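You operate a simulated robot arm through the tools that you are given. There is no shell and no other tool. Be economical: measure what you need, move in short steps, check, and stop when the job is done.

The job below is to be done with a simulated robot arm. You get a single attempt, and the scene is never put back.

TASK
Take the Size 20 washer pack from the water mat and put it on the test table.
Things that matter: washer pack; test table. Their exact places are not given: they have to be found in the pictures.

It is judged by the outcome, as a careful person would: the job done as asked, and still so three seconds after it is handed in. It fails if anything else is knocked over, pushed out of place, dropped, spilled or broken.

THE ROBOT
A 7-joint arm with a two-finger parallel gripper on a trunk, on a base that drives. Base frame: it is fixed to the floor where the robot stands at the start and does not move with it; the origin is under the middle of the robot, x ahead of it, y to its left, z up. Units: m, degrees, N and s.
With the tool pointing down near the work surface it reaches from about 0.32 to 0.74 m from the robot's upright axis, wherever it stands. Its first joint turns from -115.0 to 115.0 degrees. Places, roughly: test table [3.3, -0.9, 0.8]. Payload 3.91 kg.
Tool frame: the origin (TCP) lies between the finger pads and is the grasp point; the fingertips stand 0.03 m ahead of it; z points along the fingers, y is the line along which they close. Largest opening 0.11 m; finger width 0.02, thickness 0.01; the body of the gripper, 0.048 by 0.112 m, starts 0.055 m behind the TCP.
Orientation is that of the tool frame in the base frame, as a unit quaternion [x, y, z, w]. With the fingers straight down and closing along the base's y, the tool's x points along the base's -x, its y along +y and its z along -z.

THE INTERFACE
- The arm moves only by the tool servo_tool. Its argument "rows" is a list of rows, each a list of 6 numbers: the shift along the tool's x, y, z in units of 50 mm (1.0 is 50 mm), then the turn, a rotation vector about the tool's x, y, z in units of 6 degrees (1.0 is 6 degrees). In form: [[dx, dy, dz, wx, wy, wz], ...]. A call has 1 to 8 rows; each row shifts and turns the commanded pose from where the row before left it, along the tool's axes as they then stand. "fingers" is the gripper command, from -1 (fully open) to 1 (shut), values between in proportion, set as the call begins (left out, the last holds). A call with a number of a shift or a turn outside -1 to 1 is refused whole. A row lasts 0.2 s, in which the tool goes at most 0.05 m and 8.6 degrees; a call with a longer step from one row to the next is refused whole, and so is a gripper value outside its range. A pose out of reach is approached as far as the arm can. The call stops where the force on the tool passes 40 N (or 10 N more than at its start, if that is more) or the arm is blocked; 0.2 s more then pass. The fingers move at their own pace (about 0.108 m/s each) and stop on an object; they squeeze with about 42 N. The grip force told is the motor's: it shows also when the fingers shut on nothing. Time passes only in rows, and 0.2 s behind the last, so rows that do not move let the fingers close. It gives the time, the measured TCP pose, the force on the tool (base axes), the opening and the grip force at its end, in the units of the frame above (readings bear some noise).
- Cameras (640 x 400 px; columns grow to the right, rows downward): "scene" is now at [0.0091, 0.158, 1.499]; the picture's right is [0.08, -1.00, 0.00], its down [-0.83, -0.07, -0.55] and it looks along [0.55, 0.05, -0.84] (base axes); focal length 264 px, centre (320, 200). "wrist" rides on the gripper at [0.072, 0.017, -0.103] in the tool frame; the picture's right is [-0.23, 0.97, 0.00], its down [-0.76, -0.18, -0.62] and it looks along [-0.61, -0.14, 0.78] (tool axes); focal length 222 px, centre (320, 200).
- capture(camera): a new picture of that camera. It takes no simulated time.
- slide_trunk(by): slides the trunk up (or, below 0, down) by that many m; the arm and the scene camera ride with it, the base frame stays. It gives what a move gives, with no picture.
- roll_base(legs): drives the robot by 1 to 6 legs, each [ahead, turn to the left] in m and degrees, along the robot's own axes; the way and the turn of a leg run together, so that a leg with both is an arc; at most 1.5 m and 180 degrees a leg. The arm and the cameras ride along, it lands a little off, and it stops where it bumps. It gives what a move gives.
- turn_head(pan, tilt): turns the head with the scene camera to pan (to the left, within 155 degrees either way) and tilt (down, from -29 to 69), counted from straight ahead of the robot. It gives what a move gives.
- pixel_to_xyz(camera, pixels): there is no depth. For up to 12 entries [column, row, z] of the newest picture of that camera ("zoom" is the newest enlarged one), the place [x, y] in the base frame at which the ray of that pixel passes the height z, good to about 0.003 m. It takes no simulated time.
- enlarge(camera, box): a new picture of the part [left, top, right, bottom] of that camera's present view, enlarged. It takes no simulated time.
- job_done(): hands the job in; it is judged then, once.

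Work in short steps. Measure before you move; look again where a grasp or a placing could have gone wrong, and mend it. You have 80 turns and 52 pictures in all, those below and enlarged ones among them. Open the gripper and draw the arm clear of the work before you hand the job in, unless the task says otherwise; then end with one line.

The tools are called after ">>>" as a command line: name --pt "numbers of a row" for each row, then --argument value for the rest, lists and objects as JSON in quotes. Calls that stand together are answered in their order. servo_tool: Moves the arm, as the interface text tells. Its arguments: {"type":"object","properties":{"rows":{"type":"array","items":{"type":"array","items":{"type":"number"}}},"fingers":{"type":"number"}},"required":["rows"]} The other tools are called the same way: slide_trunk (by) slides the trunk up or down; roll_base (legs) drives the base; turn_head (pan, tilt) turns the head that bears the scene camera; capture (camera) takes a picture; pixel_to_xyz (camera, pixels) gives the place at which the rays of pixels pass given heights; enlarge (camera, box) takes an enlarged picture of a part of a camera's view; job_done () hands the job in.

At the start:

```text
t: 0.0
eef_pos: [0.508, 0.1933, 0.912]
orientation: [0.0, 1.0, 0.0, 0.0]
ft_force: [-0.2, -0.4, 0.6]
grip_width: 0.1101
finger_force: 0.1
trunk travel left (down, up): [-0.625, 0.365]
robot x, y, heading: [0.0011, -0.0031, -0.2]
head pan, tilt: [4.9, 56.7]
```

scene: 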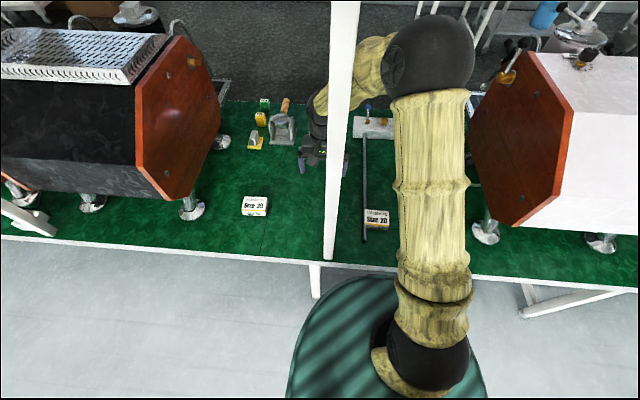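
wrist: 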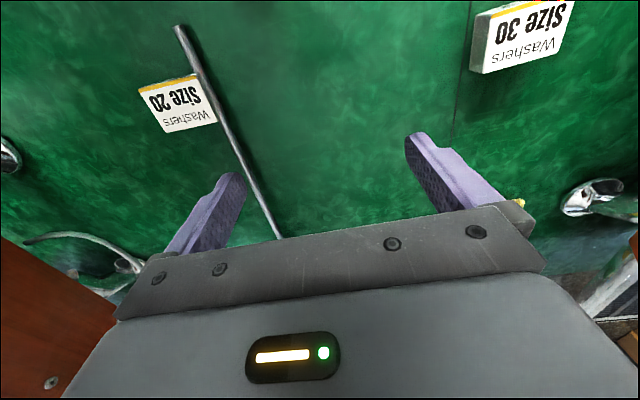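

The wrist view shows a "Size 20" pack at about (178,103) next to a rod, and "Size 30" at (525,38). I'll enlarge both views to confirm.

>>> enlarge --camera "scene" --box '[220, 80, 420, 270]'

>>> enlarge --camera "wrist" --box '[110, 20, 310, 240]'

>>> pixel_to_xyz --camera "wrist" --pixels '[[138, 88, 0.69], [196, 74, 0.69], [217, 122, 0.66], [163, 133, 0.66], [217, 122, 0.69], [163, 133, 0.69], [180, 28, 0.66], [278, 235, 0.66]]'

```text
2.11 times, centred on (320, 175) of scene
```

zoom: 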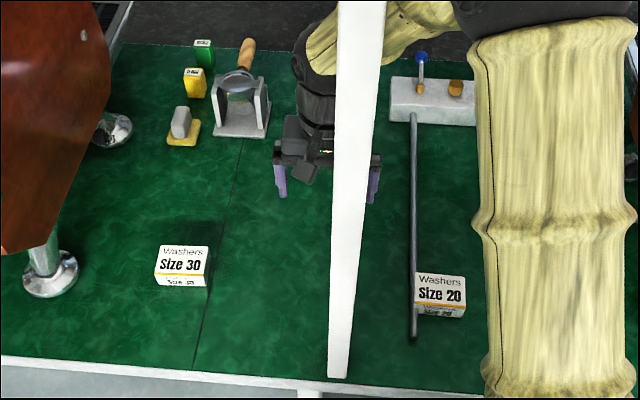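

```text
1.82 times, centred on (210, 130) of wrist
```

zoom: 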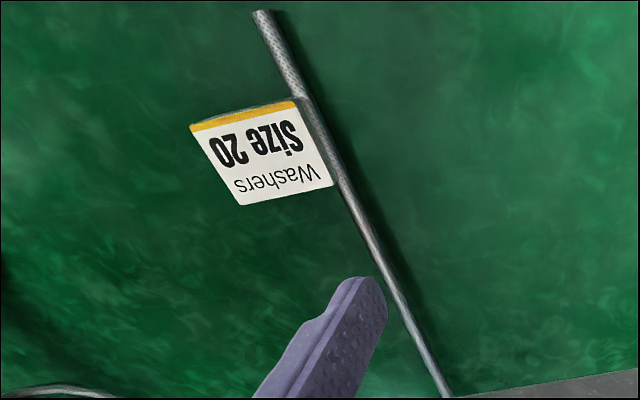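

```text
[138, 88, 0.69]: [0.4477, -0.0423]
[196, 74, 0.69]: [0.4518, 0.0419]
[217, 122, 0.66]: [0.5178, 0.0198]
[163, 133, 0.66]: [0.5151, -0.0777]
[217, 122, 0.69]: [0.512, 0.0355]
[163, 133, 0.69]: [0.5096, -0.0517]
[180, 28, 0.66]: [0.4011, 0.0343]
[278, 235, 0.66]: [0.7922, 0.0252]
```

Confirmed: Size 20 pack sits at about x 0.45–0.51, y −0.05–0.04 with the rod along its left side. I'll locate the post and shift the tool over toward the pack at the same height.

>>> pixel_to_xyz --camera "scene" --pixels '[[329, 258, 0.66], [366, 208, 0.69], [389, 210, 0.69], [388, 225, 0.69], [366, 223, 0.69], [472, 100, 0.9], [572, 100, 0.9], [470, 190, 0.8], [527, 228, 0.8]]'

>>> servo_tool --pt "0.14 -0.98 0 0 0 0" --pt "0.14 -0.98 0 0 0 0" --pt "0.14 -0.98 0 0 0 0" --pt "0.14 -0.98 0 0 0 0" --fingers -1

>>> capture --camera "scene"

>>> capture --camera "wrist"

```text
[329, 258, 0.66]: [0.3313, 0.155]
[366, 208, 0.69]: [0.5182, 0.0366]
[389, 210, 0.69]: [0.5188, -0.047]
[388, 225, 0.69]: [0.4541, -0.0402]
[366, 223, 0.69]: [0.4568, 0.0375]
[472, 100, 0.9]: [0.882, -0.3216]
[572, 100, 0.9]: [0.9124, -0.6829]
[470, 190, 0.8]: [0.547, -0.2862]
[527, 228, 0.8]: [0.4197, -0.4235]
```

```text
t: 1.0
eef_pos: [0.4822, -0.0037, 0.9117]
orientation: [-0.001, 1.0, 0.0, 0.0]
ft_force: [-0.1, 0.7, -0.5]
grip_width: 0.1099
finger_force: 0.0
trunk travel left (down, up): [-0.625, 0.365]
robot x, y, heading: [0.0023, 0.0043, -0.4]
head pan, tilt: [4.9, 56.7]
```

```text
47 pictures are left
```

scene: 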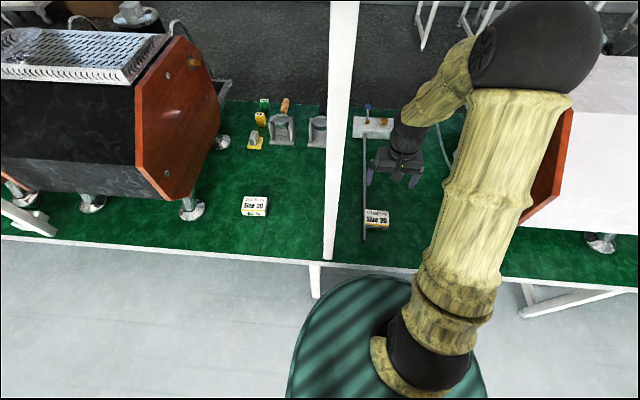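

```text
46 pictures are left
```

wrist: 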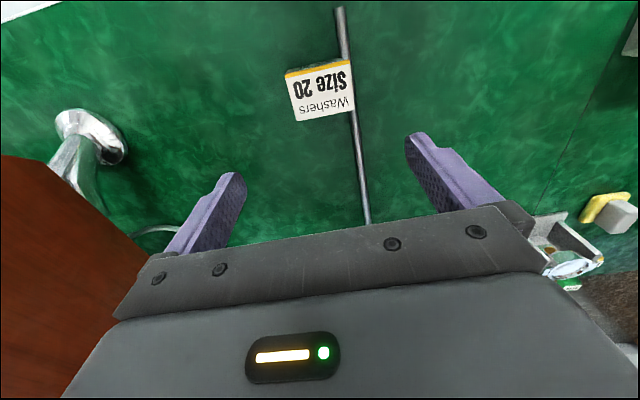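

The tool is above the pack (wrist 322,90). I'll measure the pack again and turn the tool -90° about its axis to close along x.

>>> pixel_to_xyz --camera "wrist" --pixels '[[286, 75, 0.69], [348, 60, 0.69], [354, 107, 0.69], [298, 120, 0.69], [342, 10, 0.665], [368, 222, 0.665]]'

>>> servo_tool --pt "0 0 0 0 0 -1" --pt "0 0 0 0 0 -1" --pt "0 0 0 0 0 -1" --pt "0 0 0 0 0 -1" --pt "0 0 0 0 0 -1" --pt "0 0 0 0 0 -1" --pt "0 0 0 0 0 -1" --pt "0 0 0 0 0 -1"

>>> servo_tool --pt "0 0 0 0 0 -1" --pt "0 0 0 0 0 -1" --pt "0 0 0 0 0 -1" --pt "0 0 0 0 0 -1" --pt "0 0 0 0 0 -1" --pt "0 0 0 0 0 -1" --pt "0 0 0 0 0 -1" --pt "0 0 0 0 0 0"

>>> capture --camera "wrist"

>>> capture --camera "scene"

```text
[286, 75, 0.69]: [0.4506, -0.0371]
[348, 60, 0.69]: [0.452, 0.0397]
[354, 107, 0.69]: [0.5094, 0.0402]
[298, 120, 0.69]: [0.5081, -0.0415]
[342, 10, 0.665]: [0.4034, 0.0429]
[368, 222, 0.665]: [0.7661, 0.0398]
```

```text
t: 2.8
eef_pos: [0.4806, -0.0031, 0.9122]
orientation: [-0.408, 0.913, 0.0, 0.0]
ft_force: [0.3, 0.4, -0.4]
grip_width: 0.11
finger_force: 0.1
trunk travel left (down, up): [-0.625, 0.365]
robot x, y, heading: [0.0024, -0.0003, 0.1]
head pan, tilt: [4.9, 56.7]
```

```text
t: 4.6
eef_pos: [0.4812, -0.0047, 0.9128]
orientation: [0.708, -0.707, -0.001, -0.001]
ft_force: [0.6, 0.1, 1.0]
grip_width: 0.11
finger_force: 0.0
trunk travel left (down, up): [-0.625, 0.365]
robot x, y, heading: [0.0016, 0.0011, -0.2]
head pan, tilt: [4.9, 56.7]
```

```text
45 pictures are left
```

wrist: 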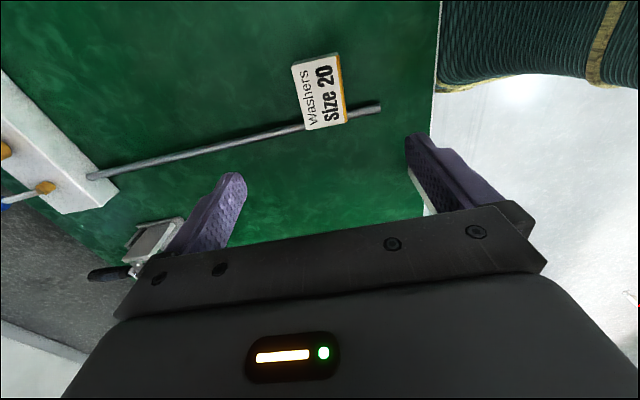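

```text
44 pictures are left
```

scene: 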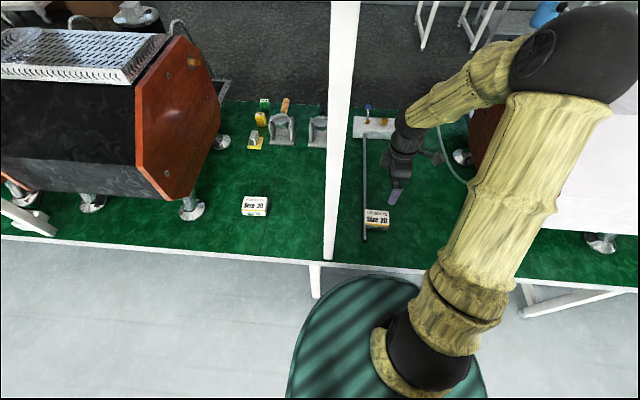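

Centre of the pack ≈ (0.478, 0.000), top ≈ 0.70. Fingers now straddle in x; I'll descend partway and check the view and elbow.

>>> servo_tool --pt "-0.08 0.06 0.65 0 0 0" --pt "0 0 0.65 0 0 0" --pt "0 0 0.65 0 0 0" --pt "0 0 0.65 0 0 0"

>>> capture --camera "wrist"

>>> capture --camera "scene"

```text
t: 5.6
eef_pos: [0.4797, -0.0002, 0.78]
orientation: [0.708, -0.706, 0.0, 0.0]
ft_force: [0.3, -0.4, -0.1]
grip_width: 0.1104
finger_force: 0.1
trunk travel left (down, up): [-0.625, 0.365]
robot x, y, heading: [-0.0009, 0.0011, -0.1]
head pan, tilt: [4.9, 56.7]
```

```text
43 pictures are left
```

wrist: 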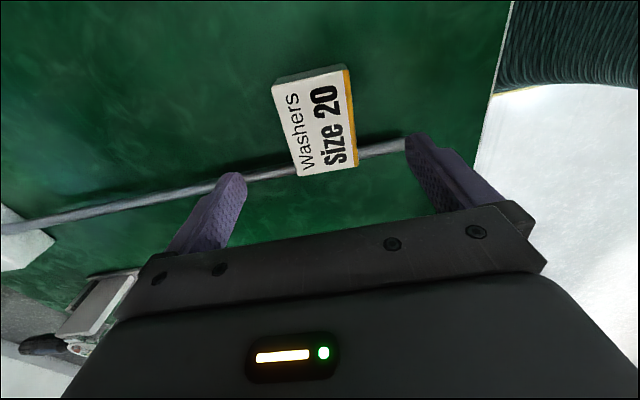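

```text
42 pictures are left
```

scene: 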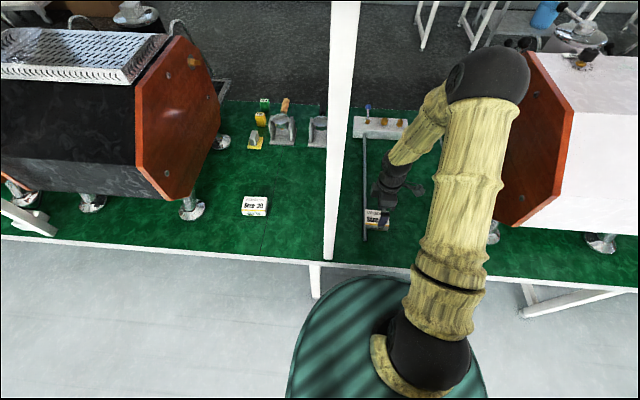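

The view looks aligned; I'll measure rod and pack edges from here for finger clearance.

>>> pixel_to_xyz --camera "wrist" --pixels '[[180, 195, 0.668], [380, 148, 0.668], [272, 86, 0.7], [344, 70, 0.7], [357, 165, 0.7], [299, 176, 0.7], [276, 79, 0.66], [336, 66, 0.66]]'

```text
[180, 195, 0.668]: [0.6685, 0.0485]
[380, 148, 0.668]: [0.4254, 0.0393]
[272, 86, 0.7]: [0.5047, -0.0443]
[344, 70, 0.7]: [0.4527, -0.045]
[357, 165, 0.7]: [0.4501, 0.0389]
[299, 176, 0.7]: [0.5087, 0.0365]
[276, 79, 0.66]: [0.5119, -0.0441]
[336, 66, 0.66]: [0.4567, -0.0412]
```

Pack spans y −0.045..0.038, x 0.452..0.507; rod at y≈0.04. The fingers at y≈−0.005 clear it. Descending to z≈0.695.

>>> servo_tool --pt "0.12 0 0.34 0 0 0" --pt "0 0 0.34 0 0 0" --pt "0 0 0.34 0 0 0" --pt "0 0 0.34 0 0 0" --pt "0 0 0.34 0 0 0"

>>> capture --camera "wrist"

```text
t: 6.8
eef_pos: [0.4773, -0.0058, 0.6972]
orientation: [0.707, -0.707, 0.0, -0.001]
ft_force: [0.3, 0.2, 0.4]
grip_width: 0.11
finger_force: 0.0
trunk travel left (down, up): [-0.625, 0.365]
robot x, y, heading: [-0.0005, -0.0008, -0.0]
head pan, tilt: [4.9, 56.7]
```

```text
41 pictures are left
```

wrist: 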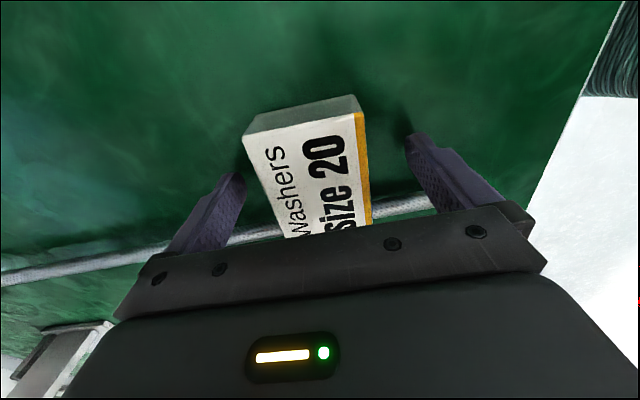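

Fingers straddle the pack cleanly; closing.

>>> servo_tool --pt "0 0 0 0 0 0" --pt "0 0 0 0 0 0" --pt "0 0 0 0 0 0" --pt "0 0 0 0 0 0" --fingers 1

```text
t: 7.8
eef_pos: [0.4765, -0.0073, 0.6976]
orientation: [-0.707, 0.707, 0.0, 0.0]
ft_force: [1.4, -0.3, 1.0]
grip_width: 0.0614
finger_force: 41.6
trunk travel left (down, up): [-0.625, 0.365]
robot x, y, heading: [0.0003, -0.0, -0.1]
head pan, tilt: [4.9, 56.7]
```

Gripped at 0.061 m. Lift slowly, then check.

>>> servo_tool --pt "0 0 -0.2 0 0 0" --pt "0 0 -0.3 0 0 0" --pt "0 0 -0.5 0 0 0" --pt "0 0 -0.6 0 0 0" --pt "0 0 -0.6 0 0 0" --pt "0 0 -0.6 0 0 0" --pt "0 0 -0.6 0 0 0"

>>> capture --camera "wrist"

>>> capture --camera "scene"

```text
t: 9.4
eef_pos: [0.4758, -0.0053, 0.8667]
orientation: [0.707, -0.707, 0.0, 0.0]
ft_force: [-0.3, 0.1, -2.3]
grip_width: 0.0615
finger_force: 42.0
trunk travel left (down, up): [-0.625, 0.365]
robot x, y, heading: [0.0015, -0.0037, -0.1]
head pan, tilt: [4.9, 56.7]
```

```text
40 pictures are left
```

wrist: 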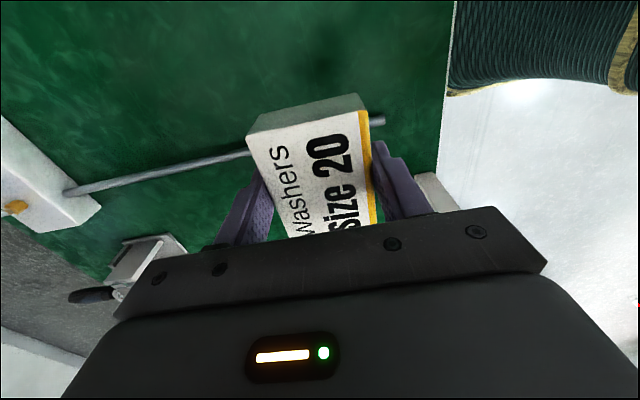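

```text
39 pictures are left
```

scene: 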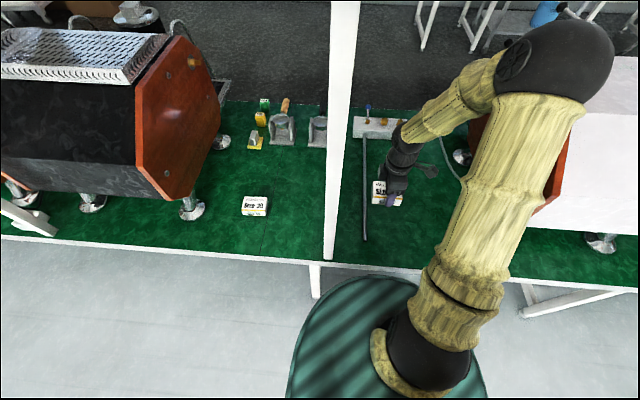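

Pack held, rod undisturbed. Before driving I'll look around: ahead toward the test table, to the sides and behind.

>>> turn_head --pan -15 --tilt 15

>>> capture --camera "scene"

>>> turn_head --pan -85 --tilt 25

>>> capture --camera "scene"

>>> turn_head --pan -150 --tilt 35

>>> capture --camera "scene"

>>> turn_head --pan 75 --tilt 25

>>> capture --camera "scene"

>>> turn_head --pan 150 --tilt 35

>>> capture --camera "scene"

```text
t: 10.5
eef_pos: [0.4768, -0.0059, 0.8667]
orientation: [-0.707, 0.707, 0.0, -0.001]
ft_force: [0.1, 0.3, -1.0]
grip_width: 0.0613
finger_force: 41.7
trunk travel left (down, up): [-0.625, 0.365]
robot x, y, heading: [0.0001, -0.0042, 0.1]
head pan, tilt: [-15.0, 15.0]
```

```text
38 pictures are left
```

scene: 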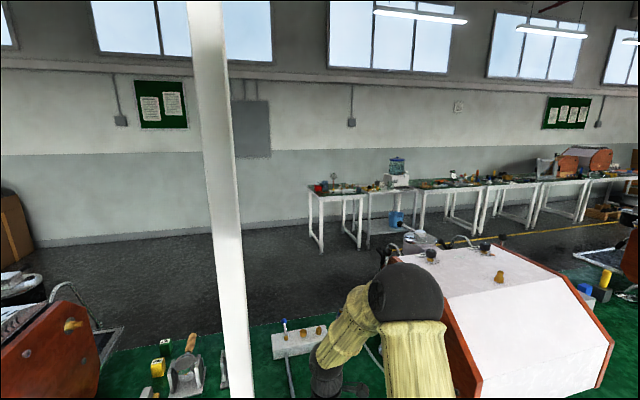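

```text
t: 11.9
eef_pos: [0.4773, -0.0057, 0.8659]
orientation: [-0.707, 0.708, 0.0, 0.0]
ft_force: [0.6, -0.2, -2.1]
grip_width: 0.0616
finger_force: 42.2
trunk travel left (down, up): [-0.625, 0.365]
robot x, y, heading: [0.0012, 0.0022, -0.1]
head pan, tilt: [-85.0, 25.0]
```

```text
37 pictures are left
```

scene: 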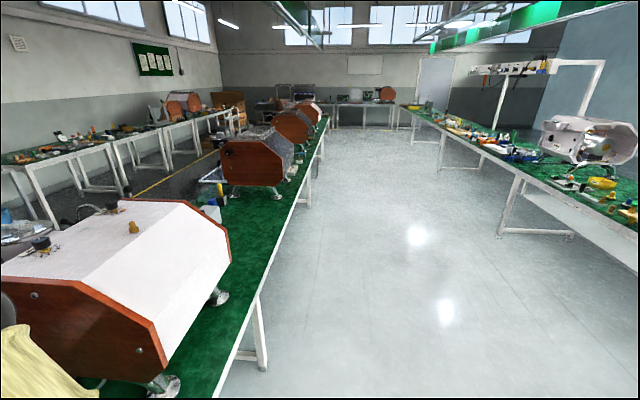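

```text
t: 13.2
eef_pos: [0.4767, -0.0051, 0.8663]
orientation: [0.707, -0.707, -0.001, 0.0]
ft_force: [-0.6, 0.2, -1.4]
grip_width: 0.0615
finger_force: 42.4
trunk travel left (down, up): [-0.625, 0.365]
robot x, y, heading: [0.0023, -0.002, 0.2]
head pan, tilt: [-150.0, 35.0]
```

```text
36 pictures are left
```

scene: 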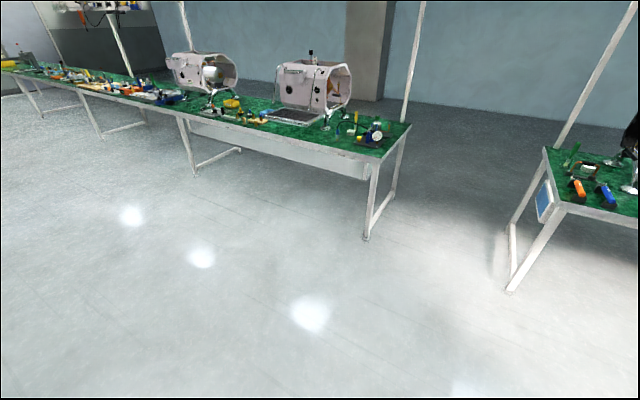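

```text
t: 16.5
eef_pos: [0.4769, -0.0055, 0.8671]
orientation: [-0.707, 0.707, 0.0, 0.0]
ft_force: [0.1, -0.2, -1.5]
grip_width: 0.0613
finger_force: 41.7
trunk travel left (down, up): [-0.625, 0.365]
robot x, y, heading: [0.001, 0.0015, 0.2]
head pan, tilt: [75.0, 25.0]
```

```text
35 pictures are left
```

scene: 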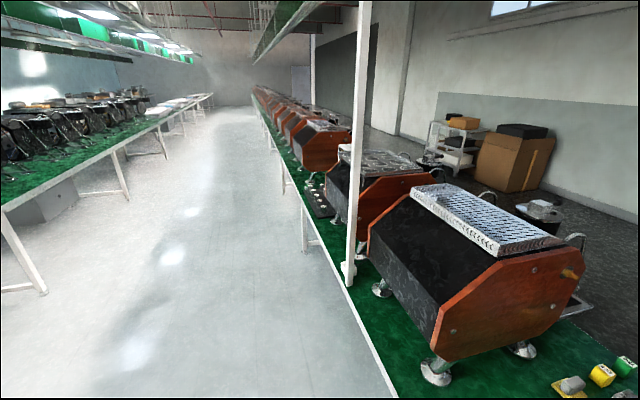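

```text
t: 17.9
eef_pos: [0.4776, -0.0052, 0.8662]
orientation: [0.707, -0.707, 0.0, 0.0]
ft_force: [-0.1, 0.8, -1.9]
grip_width: 0.0618
finger_force: 42.3
trunk travel left (down, up): [-0.625, 0.365]
robot x, y, heading: [-0.0017, -0.0015, 0.0]
head pan, tilt: [150.0, 35.0]
```

```text
34 pictures are left
```

scene: 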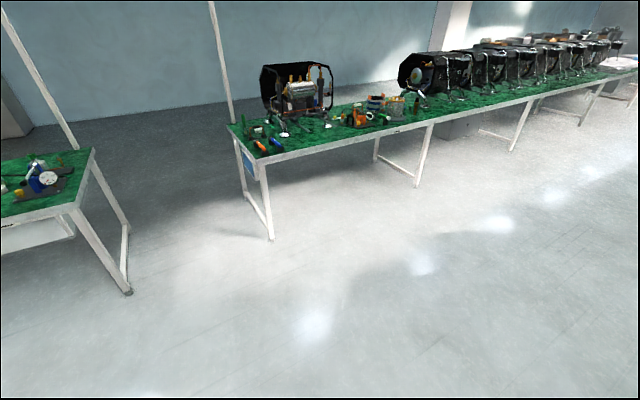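

The test tables stand behind the bench in a dark aisle; I need a way round it. Looking closer along the bench to the right for its end.

>>> turn_head --pan -80 --tilt 15

>>> enlarge --camera "scene" --box '[160, 90, 480, 290]'

>>> pixel_to_xyz --camera "scene" --pixels '[[320, 200, 0]]'

```text
t: 21.2
eef_pos: [0.4786, -0.0058, 0.8667]
orientation: [-0.707, 0.707, 0.0, 0.0]
ft_force: [0.4, -0.6, -1.6]
grip_width: 0.0618
finger_force: 42.1
trunk travel left (down, up): [-0.625, 0.365]
robot x, y, heading: [-0.0017, 0.0009, 0.1]
head pan, tilt: [-80.0, 15.0]
```

```text
2.00 times, centred on (320, 190) of scene
```

zoom: 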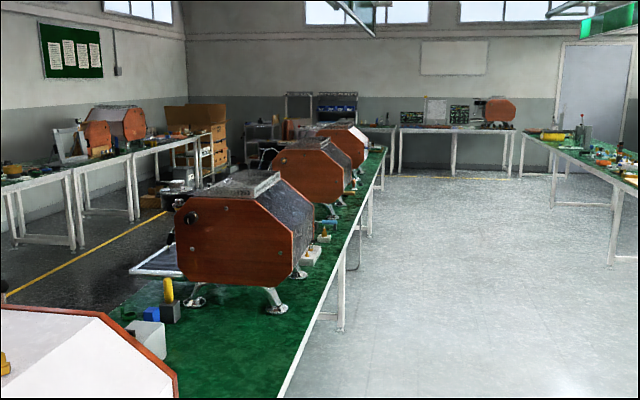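

```text
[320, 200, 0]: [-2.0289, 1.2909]
```

Measure bench end and the gap behind it.

>>> pixel_to_xyz --camera "zoom" --pixels '[[384, 152, 0.66], [372, 238, 0], [343, 330, 0], [392, 172, 0], [455, 175, 0], [400, 128, 0.8], [520, 175, 0], [612, 262, 0], [10, 297, 0], [165, 212, 0], [75, 248, 0], [137, 218, 0]]'

```text
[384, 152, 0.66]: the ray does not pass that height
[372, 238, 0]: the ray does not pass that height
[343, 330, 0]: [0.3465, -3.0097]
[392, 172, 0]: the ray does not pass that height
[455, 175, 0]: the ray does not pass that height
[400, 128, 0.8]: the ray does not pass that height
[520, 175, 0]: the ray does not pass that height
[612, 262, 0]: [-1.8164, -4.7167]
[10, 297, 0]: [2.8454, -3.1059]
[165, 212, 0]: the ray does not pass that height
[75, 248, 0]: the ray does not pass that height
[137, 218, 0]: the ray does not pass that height
```

The bench ends near y≈−6, with a passage before the back tables. First back straight off 0.6 m (behind is clear to x≈−1.5), then check.

>>> roll_base --legs '[[-0.6, 0]]'

>>> turn_head --pan 0 --tilt 50

>>> capture --camera "scene"

```text
t: 24.6
eef_pos: [-0.1168, -0.0033, 0.8673]
orientation: [0.711, -0.703, 0.0, 0.0]
ft_force: [-0.8, 0.7, -1.4]
grip_width: 0.0617
finger_force: 41.7
trunk travel left (down, up): [-0.625, 0.365]
robot x, y, heading: [-0.5916, -0.0038, 0.4]
head pan, tilt: [-80.0, 15.0]
```

```text
t: 26.1
eef_pos: [-0.1161, -0.0035, 0.8665]
orientation: [0.711, -0.703, 0.0, 0.0]
ft_force: [0.2, -0.1, -1.8]
grip_width: 0.0616
finger_force: 41.9
trunk travel left (down, up): [-0.625, 0.365]
robot x, y, heading: [-0.5898, -0.0021, 1.0]
head pan, tilt: [0.0, 50.0]
```

```text
32 pictures are left
```

scene: 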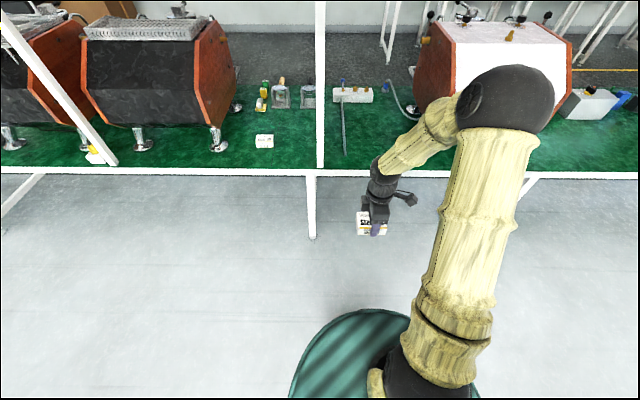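

Clear of the bench. Turn right 90° in place and drive along the aisle, then look ahead.

>>> roll_base --legs '[[0, -91], [1.5, 0], [1.5, 0]]'

>>> turn_head --pan 25 --tilt 20

>>> capture --camera "scene"

```text
t: 44.3
eef_pos: [-0.5855, -3.4541, 0.8663]
orientation: [-0.006, 1.0, 0.0, 0.0]
ft_force: [-0.1, 0.5, -2.0]
grip_width: 0.0614
finger_force: 42.0
trunk travel left (down, up): [-0.625, 0.365]
robot x, y, heading: [-0.5876, -2.9742, -89.4]
head pan, tilt: [0.0, 50.0]
```

```text
t: 45.2
eef_pos: [-0.5853, -3.4548, 0.8669]
orientation: [-0.007, 1.0, 0.0, 0.0]
ft_force: [0.1, 0.2, -1.2]
grip_width: 0.0616
finger_force: 42.0
trunk travel left (down, up): [-0.625, 0.365]
robot x, y, heading: [-0.5837, -2.9751, -89.3]
head pan, tilt: [25.0, 20.0]
```

```text
31 pictures are left
```

scene: 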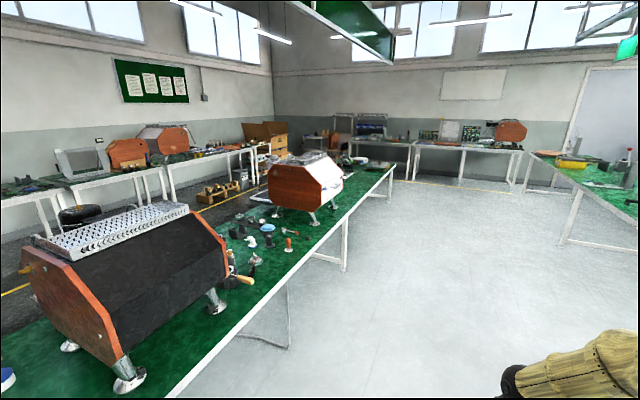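

Measure the bench end and gap from here.

>>> pixel_to_xyz --camera "scene" --pixels '[[394, 167, 0.66], [335, 166, 0.66], [345, 270, 0], [388, 200, 0], [413, 180, 0], [458, 186, 0], [560, 245, 0], [528, 190, 0], [270, 190, 0], [215, 200, 0]]'

>>> enlarge --camera "scene" --box '[180, 110, 500, 290]'

```text
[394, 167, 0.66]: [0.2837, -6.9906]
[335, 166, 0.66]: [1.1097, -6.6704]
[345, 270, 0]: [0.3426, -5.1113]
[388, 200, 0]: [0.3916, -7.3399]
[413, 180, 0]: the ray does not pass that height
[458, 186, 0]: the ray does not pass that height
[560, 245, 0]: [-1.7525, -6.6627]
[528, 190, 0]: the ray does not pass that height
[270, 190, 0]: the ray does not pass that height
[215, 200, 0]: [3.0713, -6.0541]
```

```text
2.00 times, centred on (340, 200) of scene
```

zoom: 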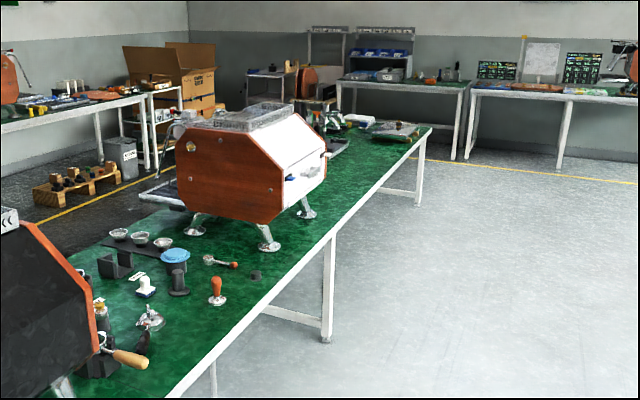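

Bench ends at about y=−7.1; back tables start around y≈−8.7. Drive on 4.2 m, then look left.

>>> roll_base --legs '[[1.4, -0.7], [1.4, 0], [1.4, 0]]'

>>> turn_head --pan 55 --tilt 28

>>> capture --camera "scene"

```text
t: 65.4
eef_pos: [-0.494, -7.6557, 0.8668]
orientation: [-0.014, 1.0, -0.001, 0.0]
ft_force: [-0.4, -0.3, -1.7]
grip_width: 0.0615
finger_force: 42.3
trunk travel left (down, up): [-0.625, 0.365]
robot x, y, heading: [-0.5039, -7.1779, -88.5]
head pan, tilt: [25.0, 20.0]
```

```text
t: 66.3
eef_pos: [-0.4937, -7.657, 0.8657]
orientation: [-0.015, 1.0, 0.0, 0.0]
ft_force: [0.8, 0.6, -2.3]
grip_width: 0.0618
finger_force: 42.3
trunk travel left (down, up): [-0.625, 0.365]
robot x, y, heading: [-0.5074, -7.1759, -88.6]
head pan, tilt: [55.0, 28.0]
```

```text
29 pictures are left
```

scene: 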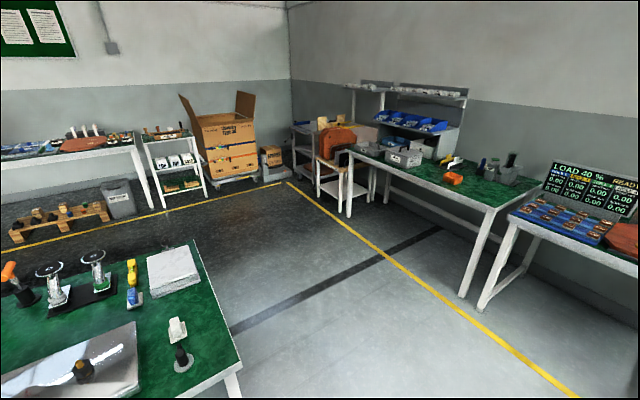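

Measure bench corners, floor line, tables, pallet and cart.

>>> pixel_to_xyz --camera "scene" --pixels '[[240, 362, 0.66], [190, 240, 0.66], [464, 297, 0], [350, 215, 0], [480, 308, 0], [495, 208, 0.8], [318, 203, 0], [20, 242, 0], [108, 220, 0], [165, 207, 0], [288, 183, 0], [135, 215, 0]]'

```text
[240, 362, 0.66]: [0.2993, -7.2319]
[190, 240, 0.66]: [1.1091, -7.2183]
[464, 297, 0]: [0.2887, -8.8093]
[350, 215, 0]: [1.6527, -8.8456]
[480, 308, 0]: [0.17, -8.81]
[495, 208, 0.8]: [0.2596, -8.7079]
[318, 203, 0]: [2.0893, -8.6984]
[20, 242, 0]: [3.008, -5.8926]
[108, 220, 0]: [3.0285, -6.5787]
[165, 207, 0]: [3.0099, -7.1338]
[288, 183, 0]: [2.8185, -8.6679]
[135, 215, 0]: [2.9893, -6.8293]
```

Passage y −7.22..−8.7 and back aisle x 1.11..3.0 are wide enough. Drive to y≈−7.93, turn left, go to x≈2.0.

>>> roll_base --legs '[[0.76, 0], [0, 88.6], [1.25, 0], [1.25, 0]]'

>>> turn_head --pan 75 --tilt 22

>>> capture --camera "scene"

```text
t: 86.0
eef_pos: [2.5053, -7.9312, 0.8667]
orientation: [0.712, -0.702, 0.0, -0.001]
ft_force: [0.8, 0.1, -1.9]
grip_width: 0.0615
finger_force: 41.7
trunk travel left (down, up): [-0.625, 0.365]
robot x, y, heading: [2.0283, -7.9323, 0.8]
head pan, tilt: [55.0, 28.0]
```

```text
t: 86.8
eef_pos: [2.5049, -7.931, 0.8669]
orientation: [0.711, -0.703, 0.001, 0.0]
ft_force: [-0.4, -0.4, -1.0]
grip_width: 0.0616
finger_force: 41.4
trunk travel left (down, up): [-0.625, 0.365]
robot x, y, heading: [2.0261, -7.9326, 0.8]
head pan, tilt: [75.0, 22.0]
```

```text
28 pictures are left
```

scene: 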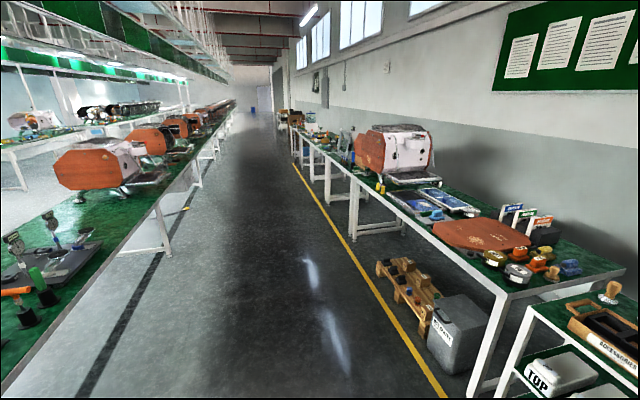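

The aisle is clear. Turn left and drive to about y≈−2.4.

>>> roll_base --legs '[[0, 89.2], [1.4, 0], [1.4, 0], [1.4, 0], [1.3, 0]]'

>>> turn_head --pan -40 --tilt 28

>>> capture --camera "scene"

```text
t: 117.2
eef_pos: [1.9728, -1.9021, 0.8664]
orientation: [1.0, -0.007, -0.001, 0.0]
ft_force: [0.5, 0.0, -1.2]
grip_width: 0.0616
finger_force: 41.7
trunk travel left (down, up): [-0.625, 0.365]
robot x, y, heading: [1.9588, -2.3817, 89.2]
head pan, tilt: [75.0, 22.0]
```

```text
t: 119.1
eef_pos: [1.9747, -1.902, 0.8674]
orientation: [1.0, -0.007, 0.001, -0.001]
ft_force: [-0.4, 0.3, -0.8]
grip_width: 0.0618
finger_force: 41.8
trunk travel left (down, up): [-0.625, 0.365]
robot x, y, heading: [1.9613, -2.3795, 89.3]
head pan, tilt: [-40.0, 28.0]
```

```text
27 pictures are left
```

scene: 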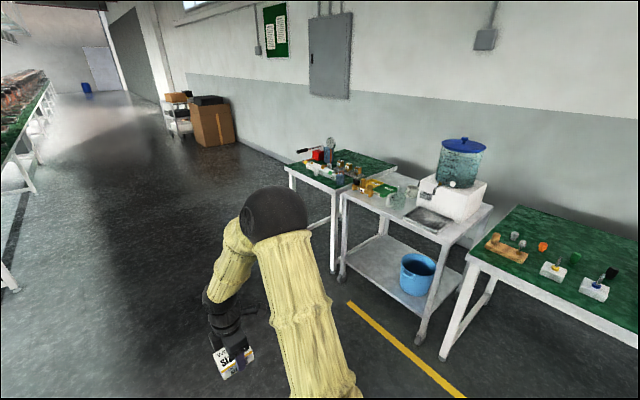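

The far small green-topped table at (340,165) appears to be the test table near [3.3,−0.9]; measure and zoom.

>>> pixel_to_xyz --camera "scene" --pixels '[[286, 168, 0.8], [335, 190, 0.8], [396, 166, 0.8], [345, 150, 0.8], [345, 200, 0.8], [437, 238, 0.8], [470, 252, 0.8], [518, 206, 0.8], [342, 280, 0], [420, 340, 0], [333, 240, 0]]'

>>> enlarge --camera "scene" --box '[260, 120, 520, 280]'

```text
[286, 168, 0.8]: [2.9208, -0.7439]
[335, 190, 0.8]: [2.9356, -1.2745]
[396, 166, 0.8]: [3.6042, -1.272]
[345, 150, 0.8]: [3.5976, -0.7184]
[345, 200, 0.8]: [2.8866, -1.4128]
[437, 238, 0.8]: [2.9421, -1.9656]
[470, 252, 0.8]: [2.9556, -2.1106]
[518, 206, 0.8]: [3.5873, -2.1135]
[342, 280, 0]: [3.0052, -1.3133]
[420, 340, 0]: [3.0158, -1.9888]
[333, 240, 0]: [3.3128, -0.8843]
```

```text
2.46 times, centred on (390, 200) of scene
```

zoom: 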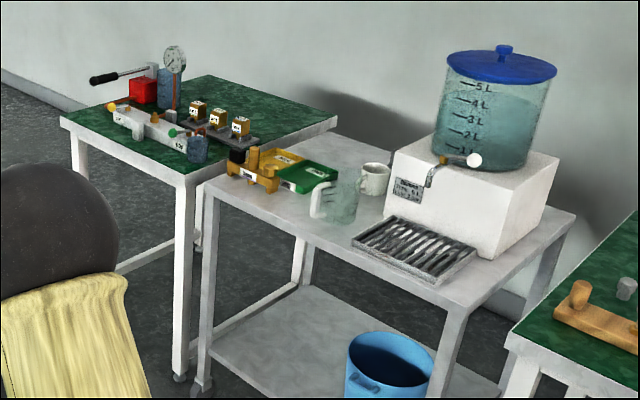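

Test table spans about x 2.92–3.60, y −1.27…−0.74; its rear right looks free. Raise the trunk, drive to y≈−1.1 and face it.

>>> slide_trunk --by 0.2

>>> roll_base --legs '[[1.28, 0], [0, -89.2]]'

>>> turn_head --pan 0 --tilt 35

>>> capture --camera "scene"

```text
t: 121.3
eef_pos: [1.9742, -1.9033, 1.0667]
orientation: [1.0, -0.007, 0.0, 0.0]
ft_force: [0.0, -0.1, -2.5]
grip_width: 0.0615
finger_force: 42.0
trunk travel left (down, up): [-0.825, 0.165]
robot x, y, heading: [1.9623, -2.3797, 89.1]
head pan, tilt: [-40.0, 28.0]
```

```text
t: 131.6
eef_pos: [2.4584, -1.0951, 1.0664]
orientation: [-0.703, 0.711, 0.001, 0.0]
ft_force: [0.1, 0.1, -2.0]
grip_width: 0.0615
finger_force: 42.2
trunk travel left (down, up): [-0.825, 0.165]
robot x, y, heading: [1.9798, -1.0837, -1.0]
head pan, tilt: [-40.0, 28.0]
```

```text
t: 132.7
eef_pos: [2.4578, -1.096, 1.0661]
orientation: [-0.702, 0.713, 0.001, 0.0]
ft_force: [-0.2, -0.1, -2.2]
grip_width: 0.0613
finger_force: 41.9
trunk travel left (down, up): [-0.825, 0.165]
robot x, y, heading: [1.9843, -1.0798, -1.0]
head pan, tilt: [0.0, 35.0]
```

```text
25 pictures are left
```

scene: 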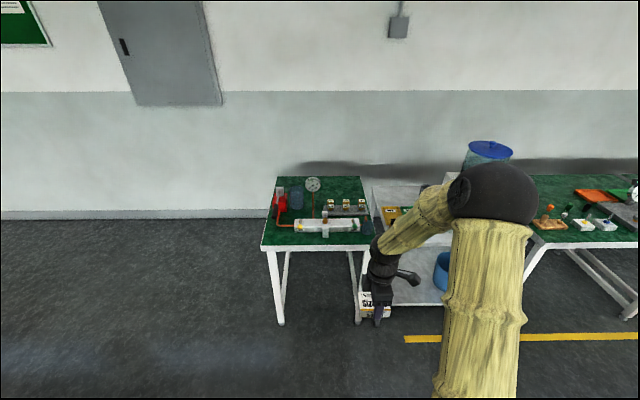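

Zoom on the table to find free space.

>>> enlarge --camera "scene" --box '[245, 160, 405, 260]'

>>> pixel_to_xyz --camera "zoom" --pixels '[[70, 338, 0.78], [500, 342, 0.78], [110, 68, 0.78], [465, 70, 0.78], [200, 295, 0.78], [460, 290, 0.78], [315, 215, 0.78], [490, 215, 0.78], [300, 75, 0.78], [270, 200, 0.78]]'

```text
4.00 times, centred on (325, 210) of scene
```

zoom: 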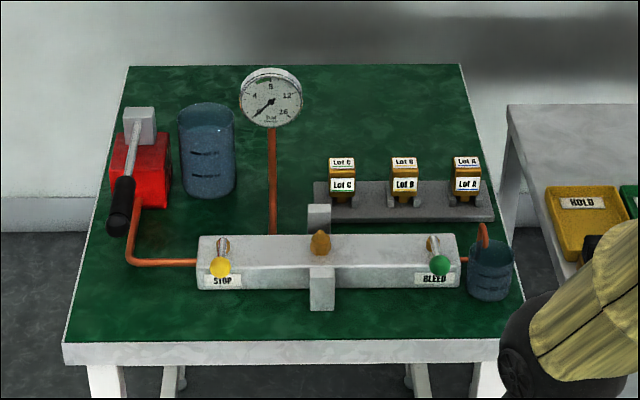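

```text
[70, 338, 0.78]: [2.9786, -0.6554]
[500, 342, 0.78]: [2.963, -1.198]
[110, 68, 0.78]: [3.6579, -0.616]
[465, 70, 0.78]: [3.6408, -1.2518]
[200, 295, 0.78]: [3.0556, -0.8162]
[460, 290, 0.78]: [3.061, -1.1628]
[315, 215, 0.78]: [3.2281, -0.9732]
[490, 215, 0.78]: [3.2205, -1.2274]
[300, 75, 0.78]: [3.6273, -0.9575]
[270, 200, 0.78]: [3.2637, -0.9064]
```

Front-left area of the table (zoom 75–195, 275–335) is free and easily reached: around (3.05, −0.74). I'll drive up diagonally to about (2.5, −0.80), then square up.

>>> roll_base --legs '[[0, 29], [0.57, 0], [0, -28]]'

>>> turn_head --pan 0 --tilt 52

>>> capture --camera "scene"

>>> capture --camera "wrist"

```text
t: 138.8
eef_pos: [2.964, -0.8159, 1.0668]
orientation: [-0.707, 0.708, 0.001, 0.0]
ft_force: [0.2, -0.1, -1.7]
grip_width: 0.0615
finger_force: 41.4
trunk travel left (down, up): [-0.825, 0.165]
robot x, y, heading: [2.489, -0.813, 0.1]
head pan, tilt: [0.0, 35.0]
```

```text
t: 139.6
eef_pos: [2.9641, -0.8165, 1.0657]
orientation: [0.708, -0.707, 0.0, 0.0]
ft_force: [0.6, 0.7, -2.6]
grip_width: 0.0618
finger_force: 41.6
trunk travel left (down, up): [-0.825, 0.165]
robot x, y, heading: [2.4871, -0.8097, 0.0]
head pan, tilt: [0.0, 52.0]
```

```text
23 pictures are left
```

scene: 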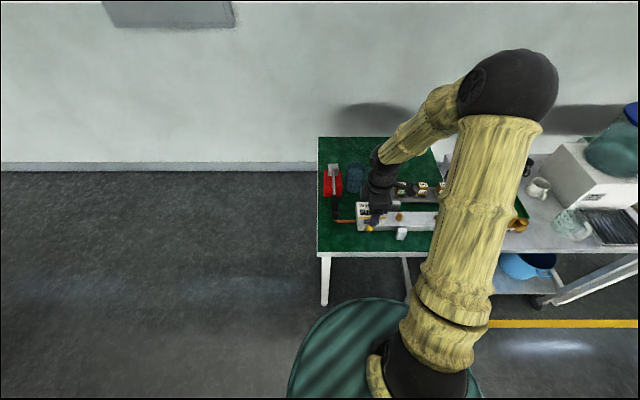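

```text
22 pictures are left
```

wrist: 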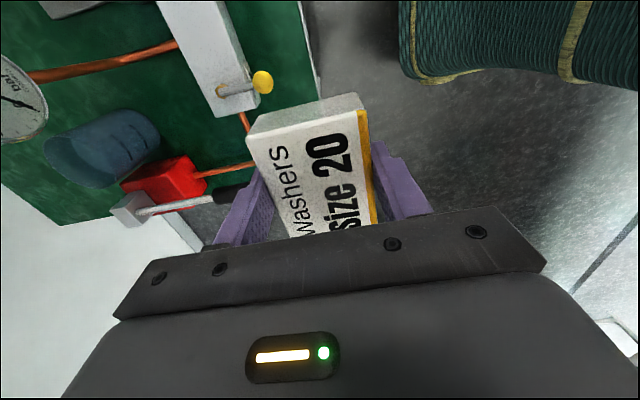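

Zoom in on the table to measure the front-left area from here.

>>> enlarge --camera "scene" --box '[305, 125, 465, 265]'

>>> pixel_to_xyz --camera "scene" --pixels '[[317, 252, 0.76], [427, 250, 0.76], [319, 137, 0.76], [432, 137, 0.76], [372, 232, 0.76], [357, 220, 0.76], [337, 219, 0.76]]'

>>> pixel_to_xyz --camera "wrist" --pixels '[[318, 82, 0.76], [226, 117, 0.76], [258, 100, 0.76], [300, 10, 0.76], [60, 225, 0.76], [215, 203, 0.8], [240, 165, 0.77]]'

```text
2.86 times, centred on (385, 195) of scene
```

zoom: 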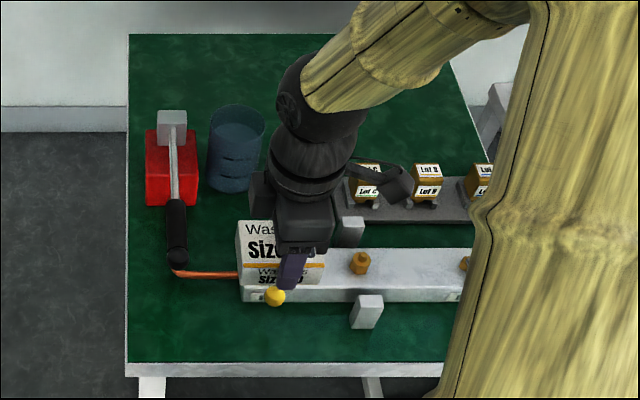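

```text
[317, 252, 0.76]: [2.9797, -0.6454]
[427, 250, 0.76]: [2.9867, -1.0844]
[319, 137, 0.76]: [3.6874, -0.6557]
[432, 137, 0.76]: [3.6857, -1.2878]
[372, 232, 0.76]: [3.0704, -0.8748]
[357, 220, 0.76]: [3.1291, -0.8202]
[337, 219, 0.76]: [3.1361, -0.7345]
```

```text
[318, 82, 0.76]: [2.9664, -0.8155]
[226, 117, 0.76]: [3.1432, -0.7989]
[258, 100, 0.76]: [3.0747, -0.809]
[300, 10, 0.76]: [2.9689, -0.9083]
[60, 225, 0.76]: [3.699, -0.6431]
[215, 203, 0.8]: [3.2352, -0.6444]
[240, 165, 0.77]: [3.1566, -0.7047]
```

The table edge is at x≈2.975, left edge y≈−0.645, fixture left end y≈−0.81, but the pump handle may overhang the front-left area. Zoom in on the handle in the wrist view to triangulate it.

>>> enlarge --camera "wrist" --box '[100, 60, 340, 260]'

>>> pixel_to_xyz --camera "scene" --pixels '[[335, 216, 0.78], [335, 216, 0.82], [335, 216, 0.86], [335, 216, 0.9], [369, 229, 0.78], [369, 229, 0.82]]'

```text
2.00 times, centred on (220, 160) of wrist
```

zoom: 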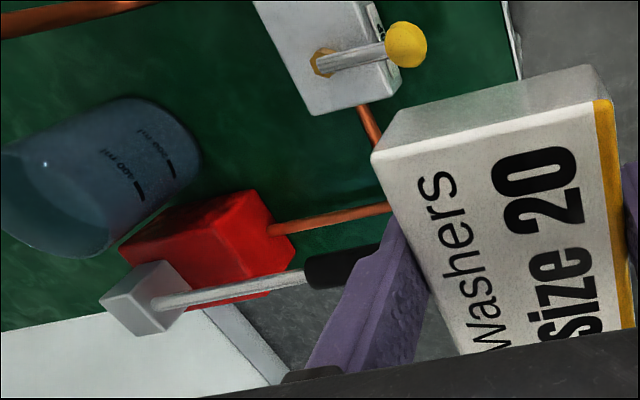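

```text
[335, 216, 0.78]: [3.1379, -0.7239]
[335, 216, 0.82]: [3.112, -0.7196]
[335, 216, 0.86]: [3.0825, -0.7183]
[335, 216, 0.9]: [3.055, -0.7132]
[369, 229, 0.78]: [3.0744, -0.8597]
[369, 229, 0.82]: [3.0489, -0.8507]
```

Triangulate the handle's grip start (zoom wrist (307,273); scene (334,195)) and knob.

>>> pixel_to_xyz --camera "zoom" --pixels '[[307, 273, 0.82], [307, 273, 0.86], [307, 273, 0.9], [307, 273, 0.94], [406, 45, 0.78], [406, 45, 0.82], [406, 45, 0.86], [385, 262, 0.86], [385, 262, 0.9]]'

>>> pixel_to_xyz --camera "scene" --pixels '[[334, 195, 0.82], [334, 195, 0.86], [334, 195, 0.9], [334, 195, 0.94], [369, 229, 0.86]]'

```text
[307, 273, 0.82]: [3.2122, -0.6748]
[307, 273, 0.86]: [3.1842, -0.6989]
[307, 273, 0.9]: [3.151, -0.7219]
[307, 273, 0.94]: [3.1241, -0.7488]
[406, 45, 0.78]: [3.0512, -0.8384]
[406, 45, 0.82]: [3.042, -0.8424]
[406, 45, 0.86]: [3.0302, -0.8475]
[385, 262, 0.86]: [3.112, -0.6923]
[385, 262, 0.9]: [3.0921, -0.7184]
```

```text
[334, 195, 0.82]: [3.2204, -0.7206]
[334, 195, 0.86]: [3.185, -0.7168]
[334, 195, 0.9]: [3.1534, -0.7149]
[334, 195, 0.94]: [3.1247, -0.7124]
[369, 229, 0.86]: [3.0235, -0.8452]
```

The handle tip overhangs at ≈(3.07, −0.717, z≈0.87) and the knob at ≈(3.036, −0.845, 0.84). The gripper fits between them at y≈−0.775. Place target (3.022, −0.775); align and lower partway.

>>> servo_tool --pt "-0.41 -0.58 0 0 0 0" --pt "-0.41 -0.58 0 0 0 0" --pt "0 0 0.6 0 0 0" --pt "0 0 0.6 0 0 0" --pt "0 0 0.6 0 0 0" --pt "0 0 0.6 0 0 0"

>>> enlarge --camera "wrist" --box '[60, 0, 440, 260]'

>>> enlarge --camera "scene" --box '[305, 125, 465, 265]'

```text
t: 141.0
eef_pos: [3.0229, -0.7746, 0.9451]
orientation: [-0.707, 0.707, 0.0, 0.0]
ft_force: [-0.1, -1.0, -2.3]
grip_width: 0.0619
finger_force: 41.7
trunk travel left (down, up): [-0.825, 0.165]
robot x, y, heading: [2.4881, -0.8091, 0.0]
head pan, tilt: [0.0, 52.0]
```

```text
1.54 times, centred on (250, 130) of wrist
```

zoom: 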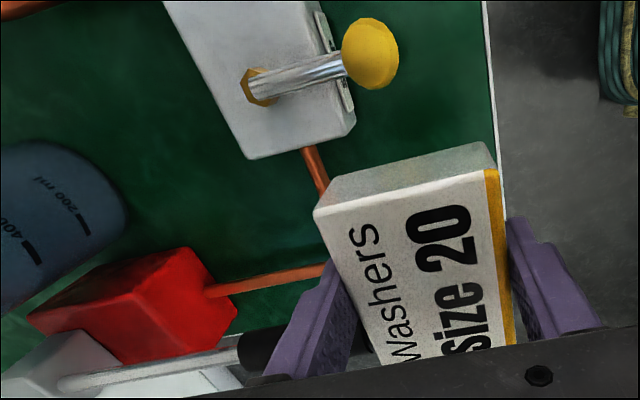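

```text
2.86 times, centred on (385, 195) of scene
```

zoom: 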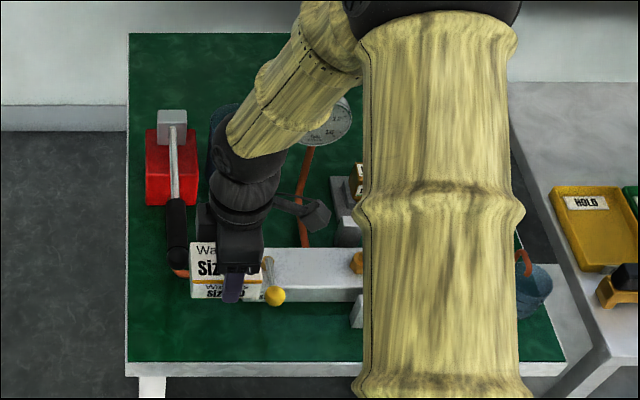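

Re-triangulate knob and handle from this new wrist position.

>>> enlarge --camera "wrist" --box '[60, 0, 440, 260]'

>>> pixel_to_xyz --camera "zoom" --pixels '[[370, 53, 0.8], [370, 53, 0.83], [370, 53, 0.86], [240, 352, 0.86], [240, 352, 0.89], [240, 352, 0.92], [345, 140, 0.78], [345, 140, 0.8], [490, 60, 0.76], [300, 150, 0.76], [300, 270, 0.78], [490, 60, 0.78]]'

```text
1.54 times, centred on (250, 130) of wrist
```

zoom: 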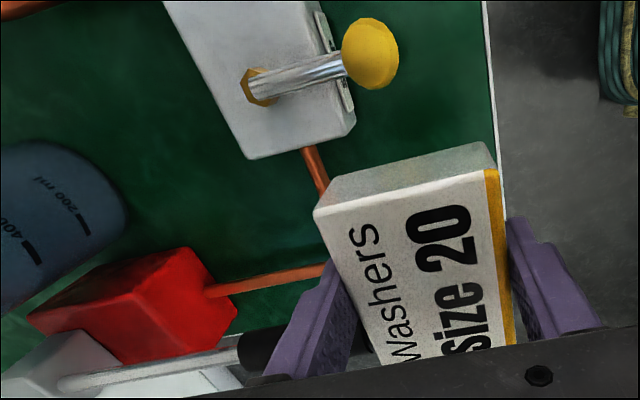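

```text
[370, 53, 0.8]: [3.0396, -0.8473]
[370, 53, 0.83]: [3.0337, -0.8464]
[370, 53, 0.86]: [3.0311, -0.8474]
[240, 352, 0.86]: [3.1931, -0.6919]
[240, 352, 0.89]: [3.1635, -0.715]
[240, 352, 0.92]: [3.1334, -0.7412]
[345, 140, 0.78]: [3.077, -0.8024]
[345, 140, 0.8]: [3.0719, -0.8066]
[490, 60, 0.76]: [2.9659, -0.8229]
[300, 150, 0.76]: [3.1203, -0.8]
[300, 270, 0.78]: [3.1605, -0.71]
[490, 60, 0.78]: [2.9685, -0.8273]
```

Clearances hold (knob z≈0.845 at y −0.847; handle z≈0.89). Lower to z≈0.85 and check.

>>> servo_tool --pt "0 0 0.4 0 0 0" --pt "0 0 0.4 0 0 0" --pt "0 0 0.4 0 0 0" --pt "0 0 0.4 0 0 0" --pt "0 0 0.3 0 0 0"

>>> enlarge --camera "scene" --box '[305, 165, 425, 265]'

>>> capture --camera "wrist"

```text
t: 142.2
eef_pos: [3.0235, -0.7742, 0.8511]
orientation: [-0.707, 0.707, 0.0, 0.0]
ft_force: [1.0, 0.5, -1.4]
grip_width: 0.0614
finger_force: 41.6
trunk travel left (down, up): [-0.825, 0.165]
robot x, y, heading: [2.4889, -0.8113, -0.1]
head pan, tilt: [0.0, 52.0]
```

```text
4.00 times, centred on (365, 215) of scene
```

zoom: 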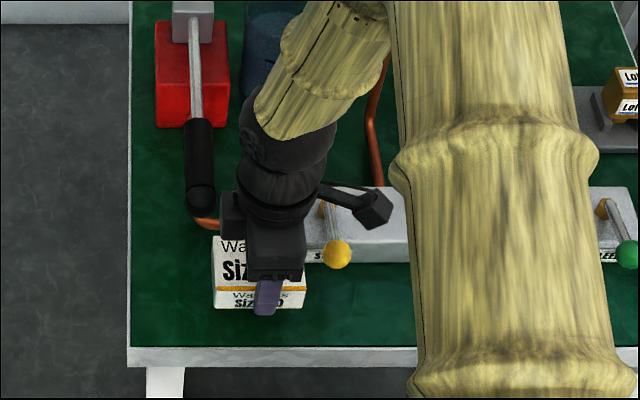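

```text
15 pictures are left
```

wrist: 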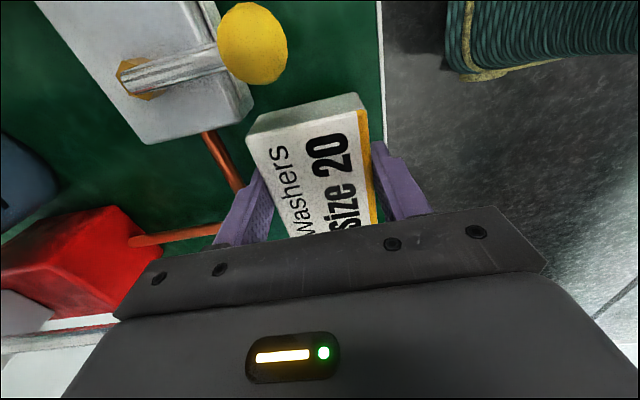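

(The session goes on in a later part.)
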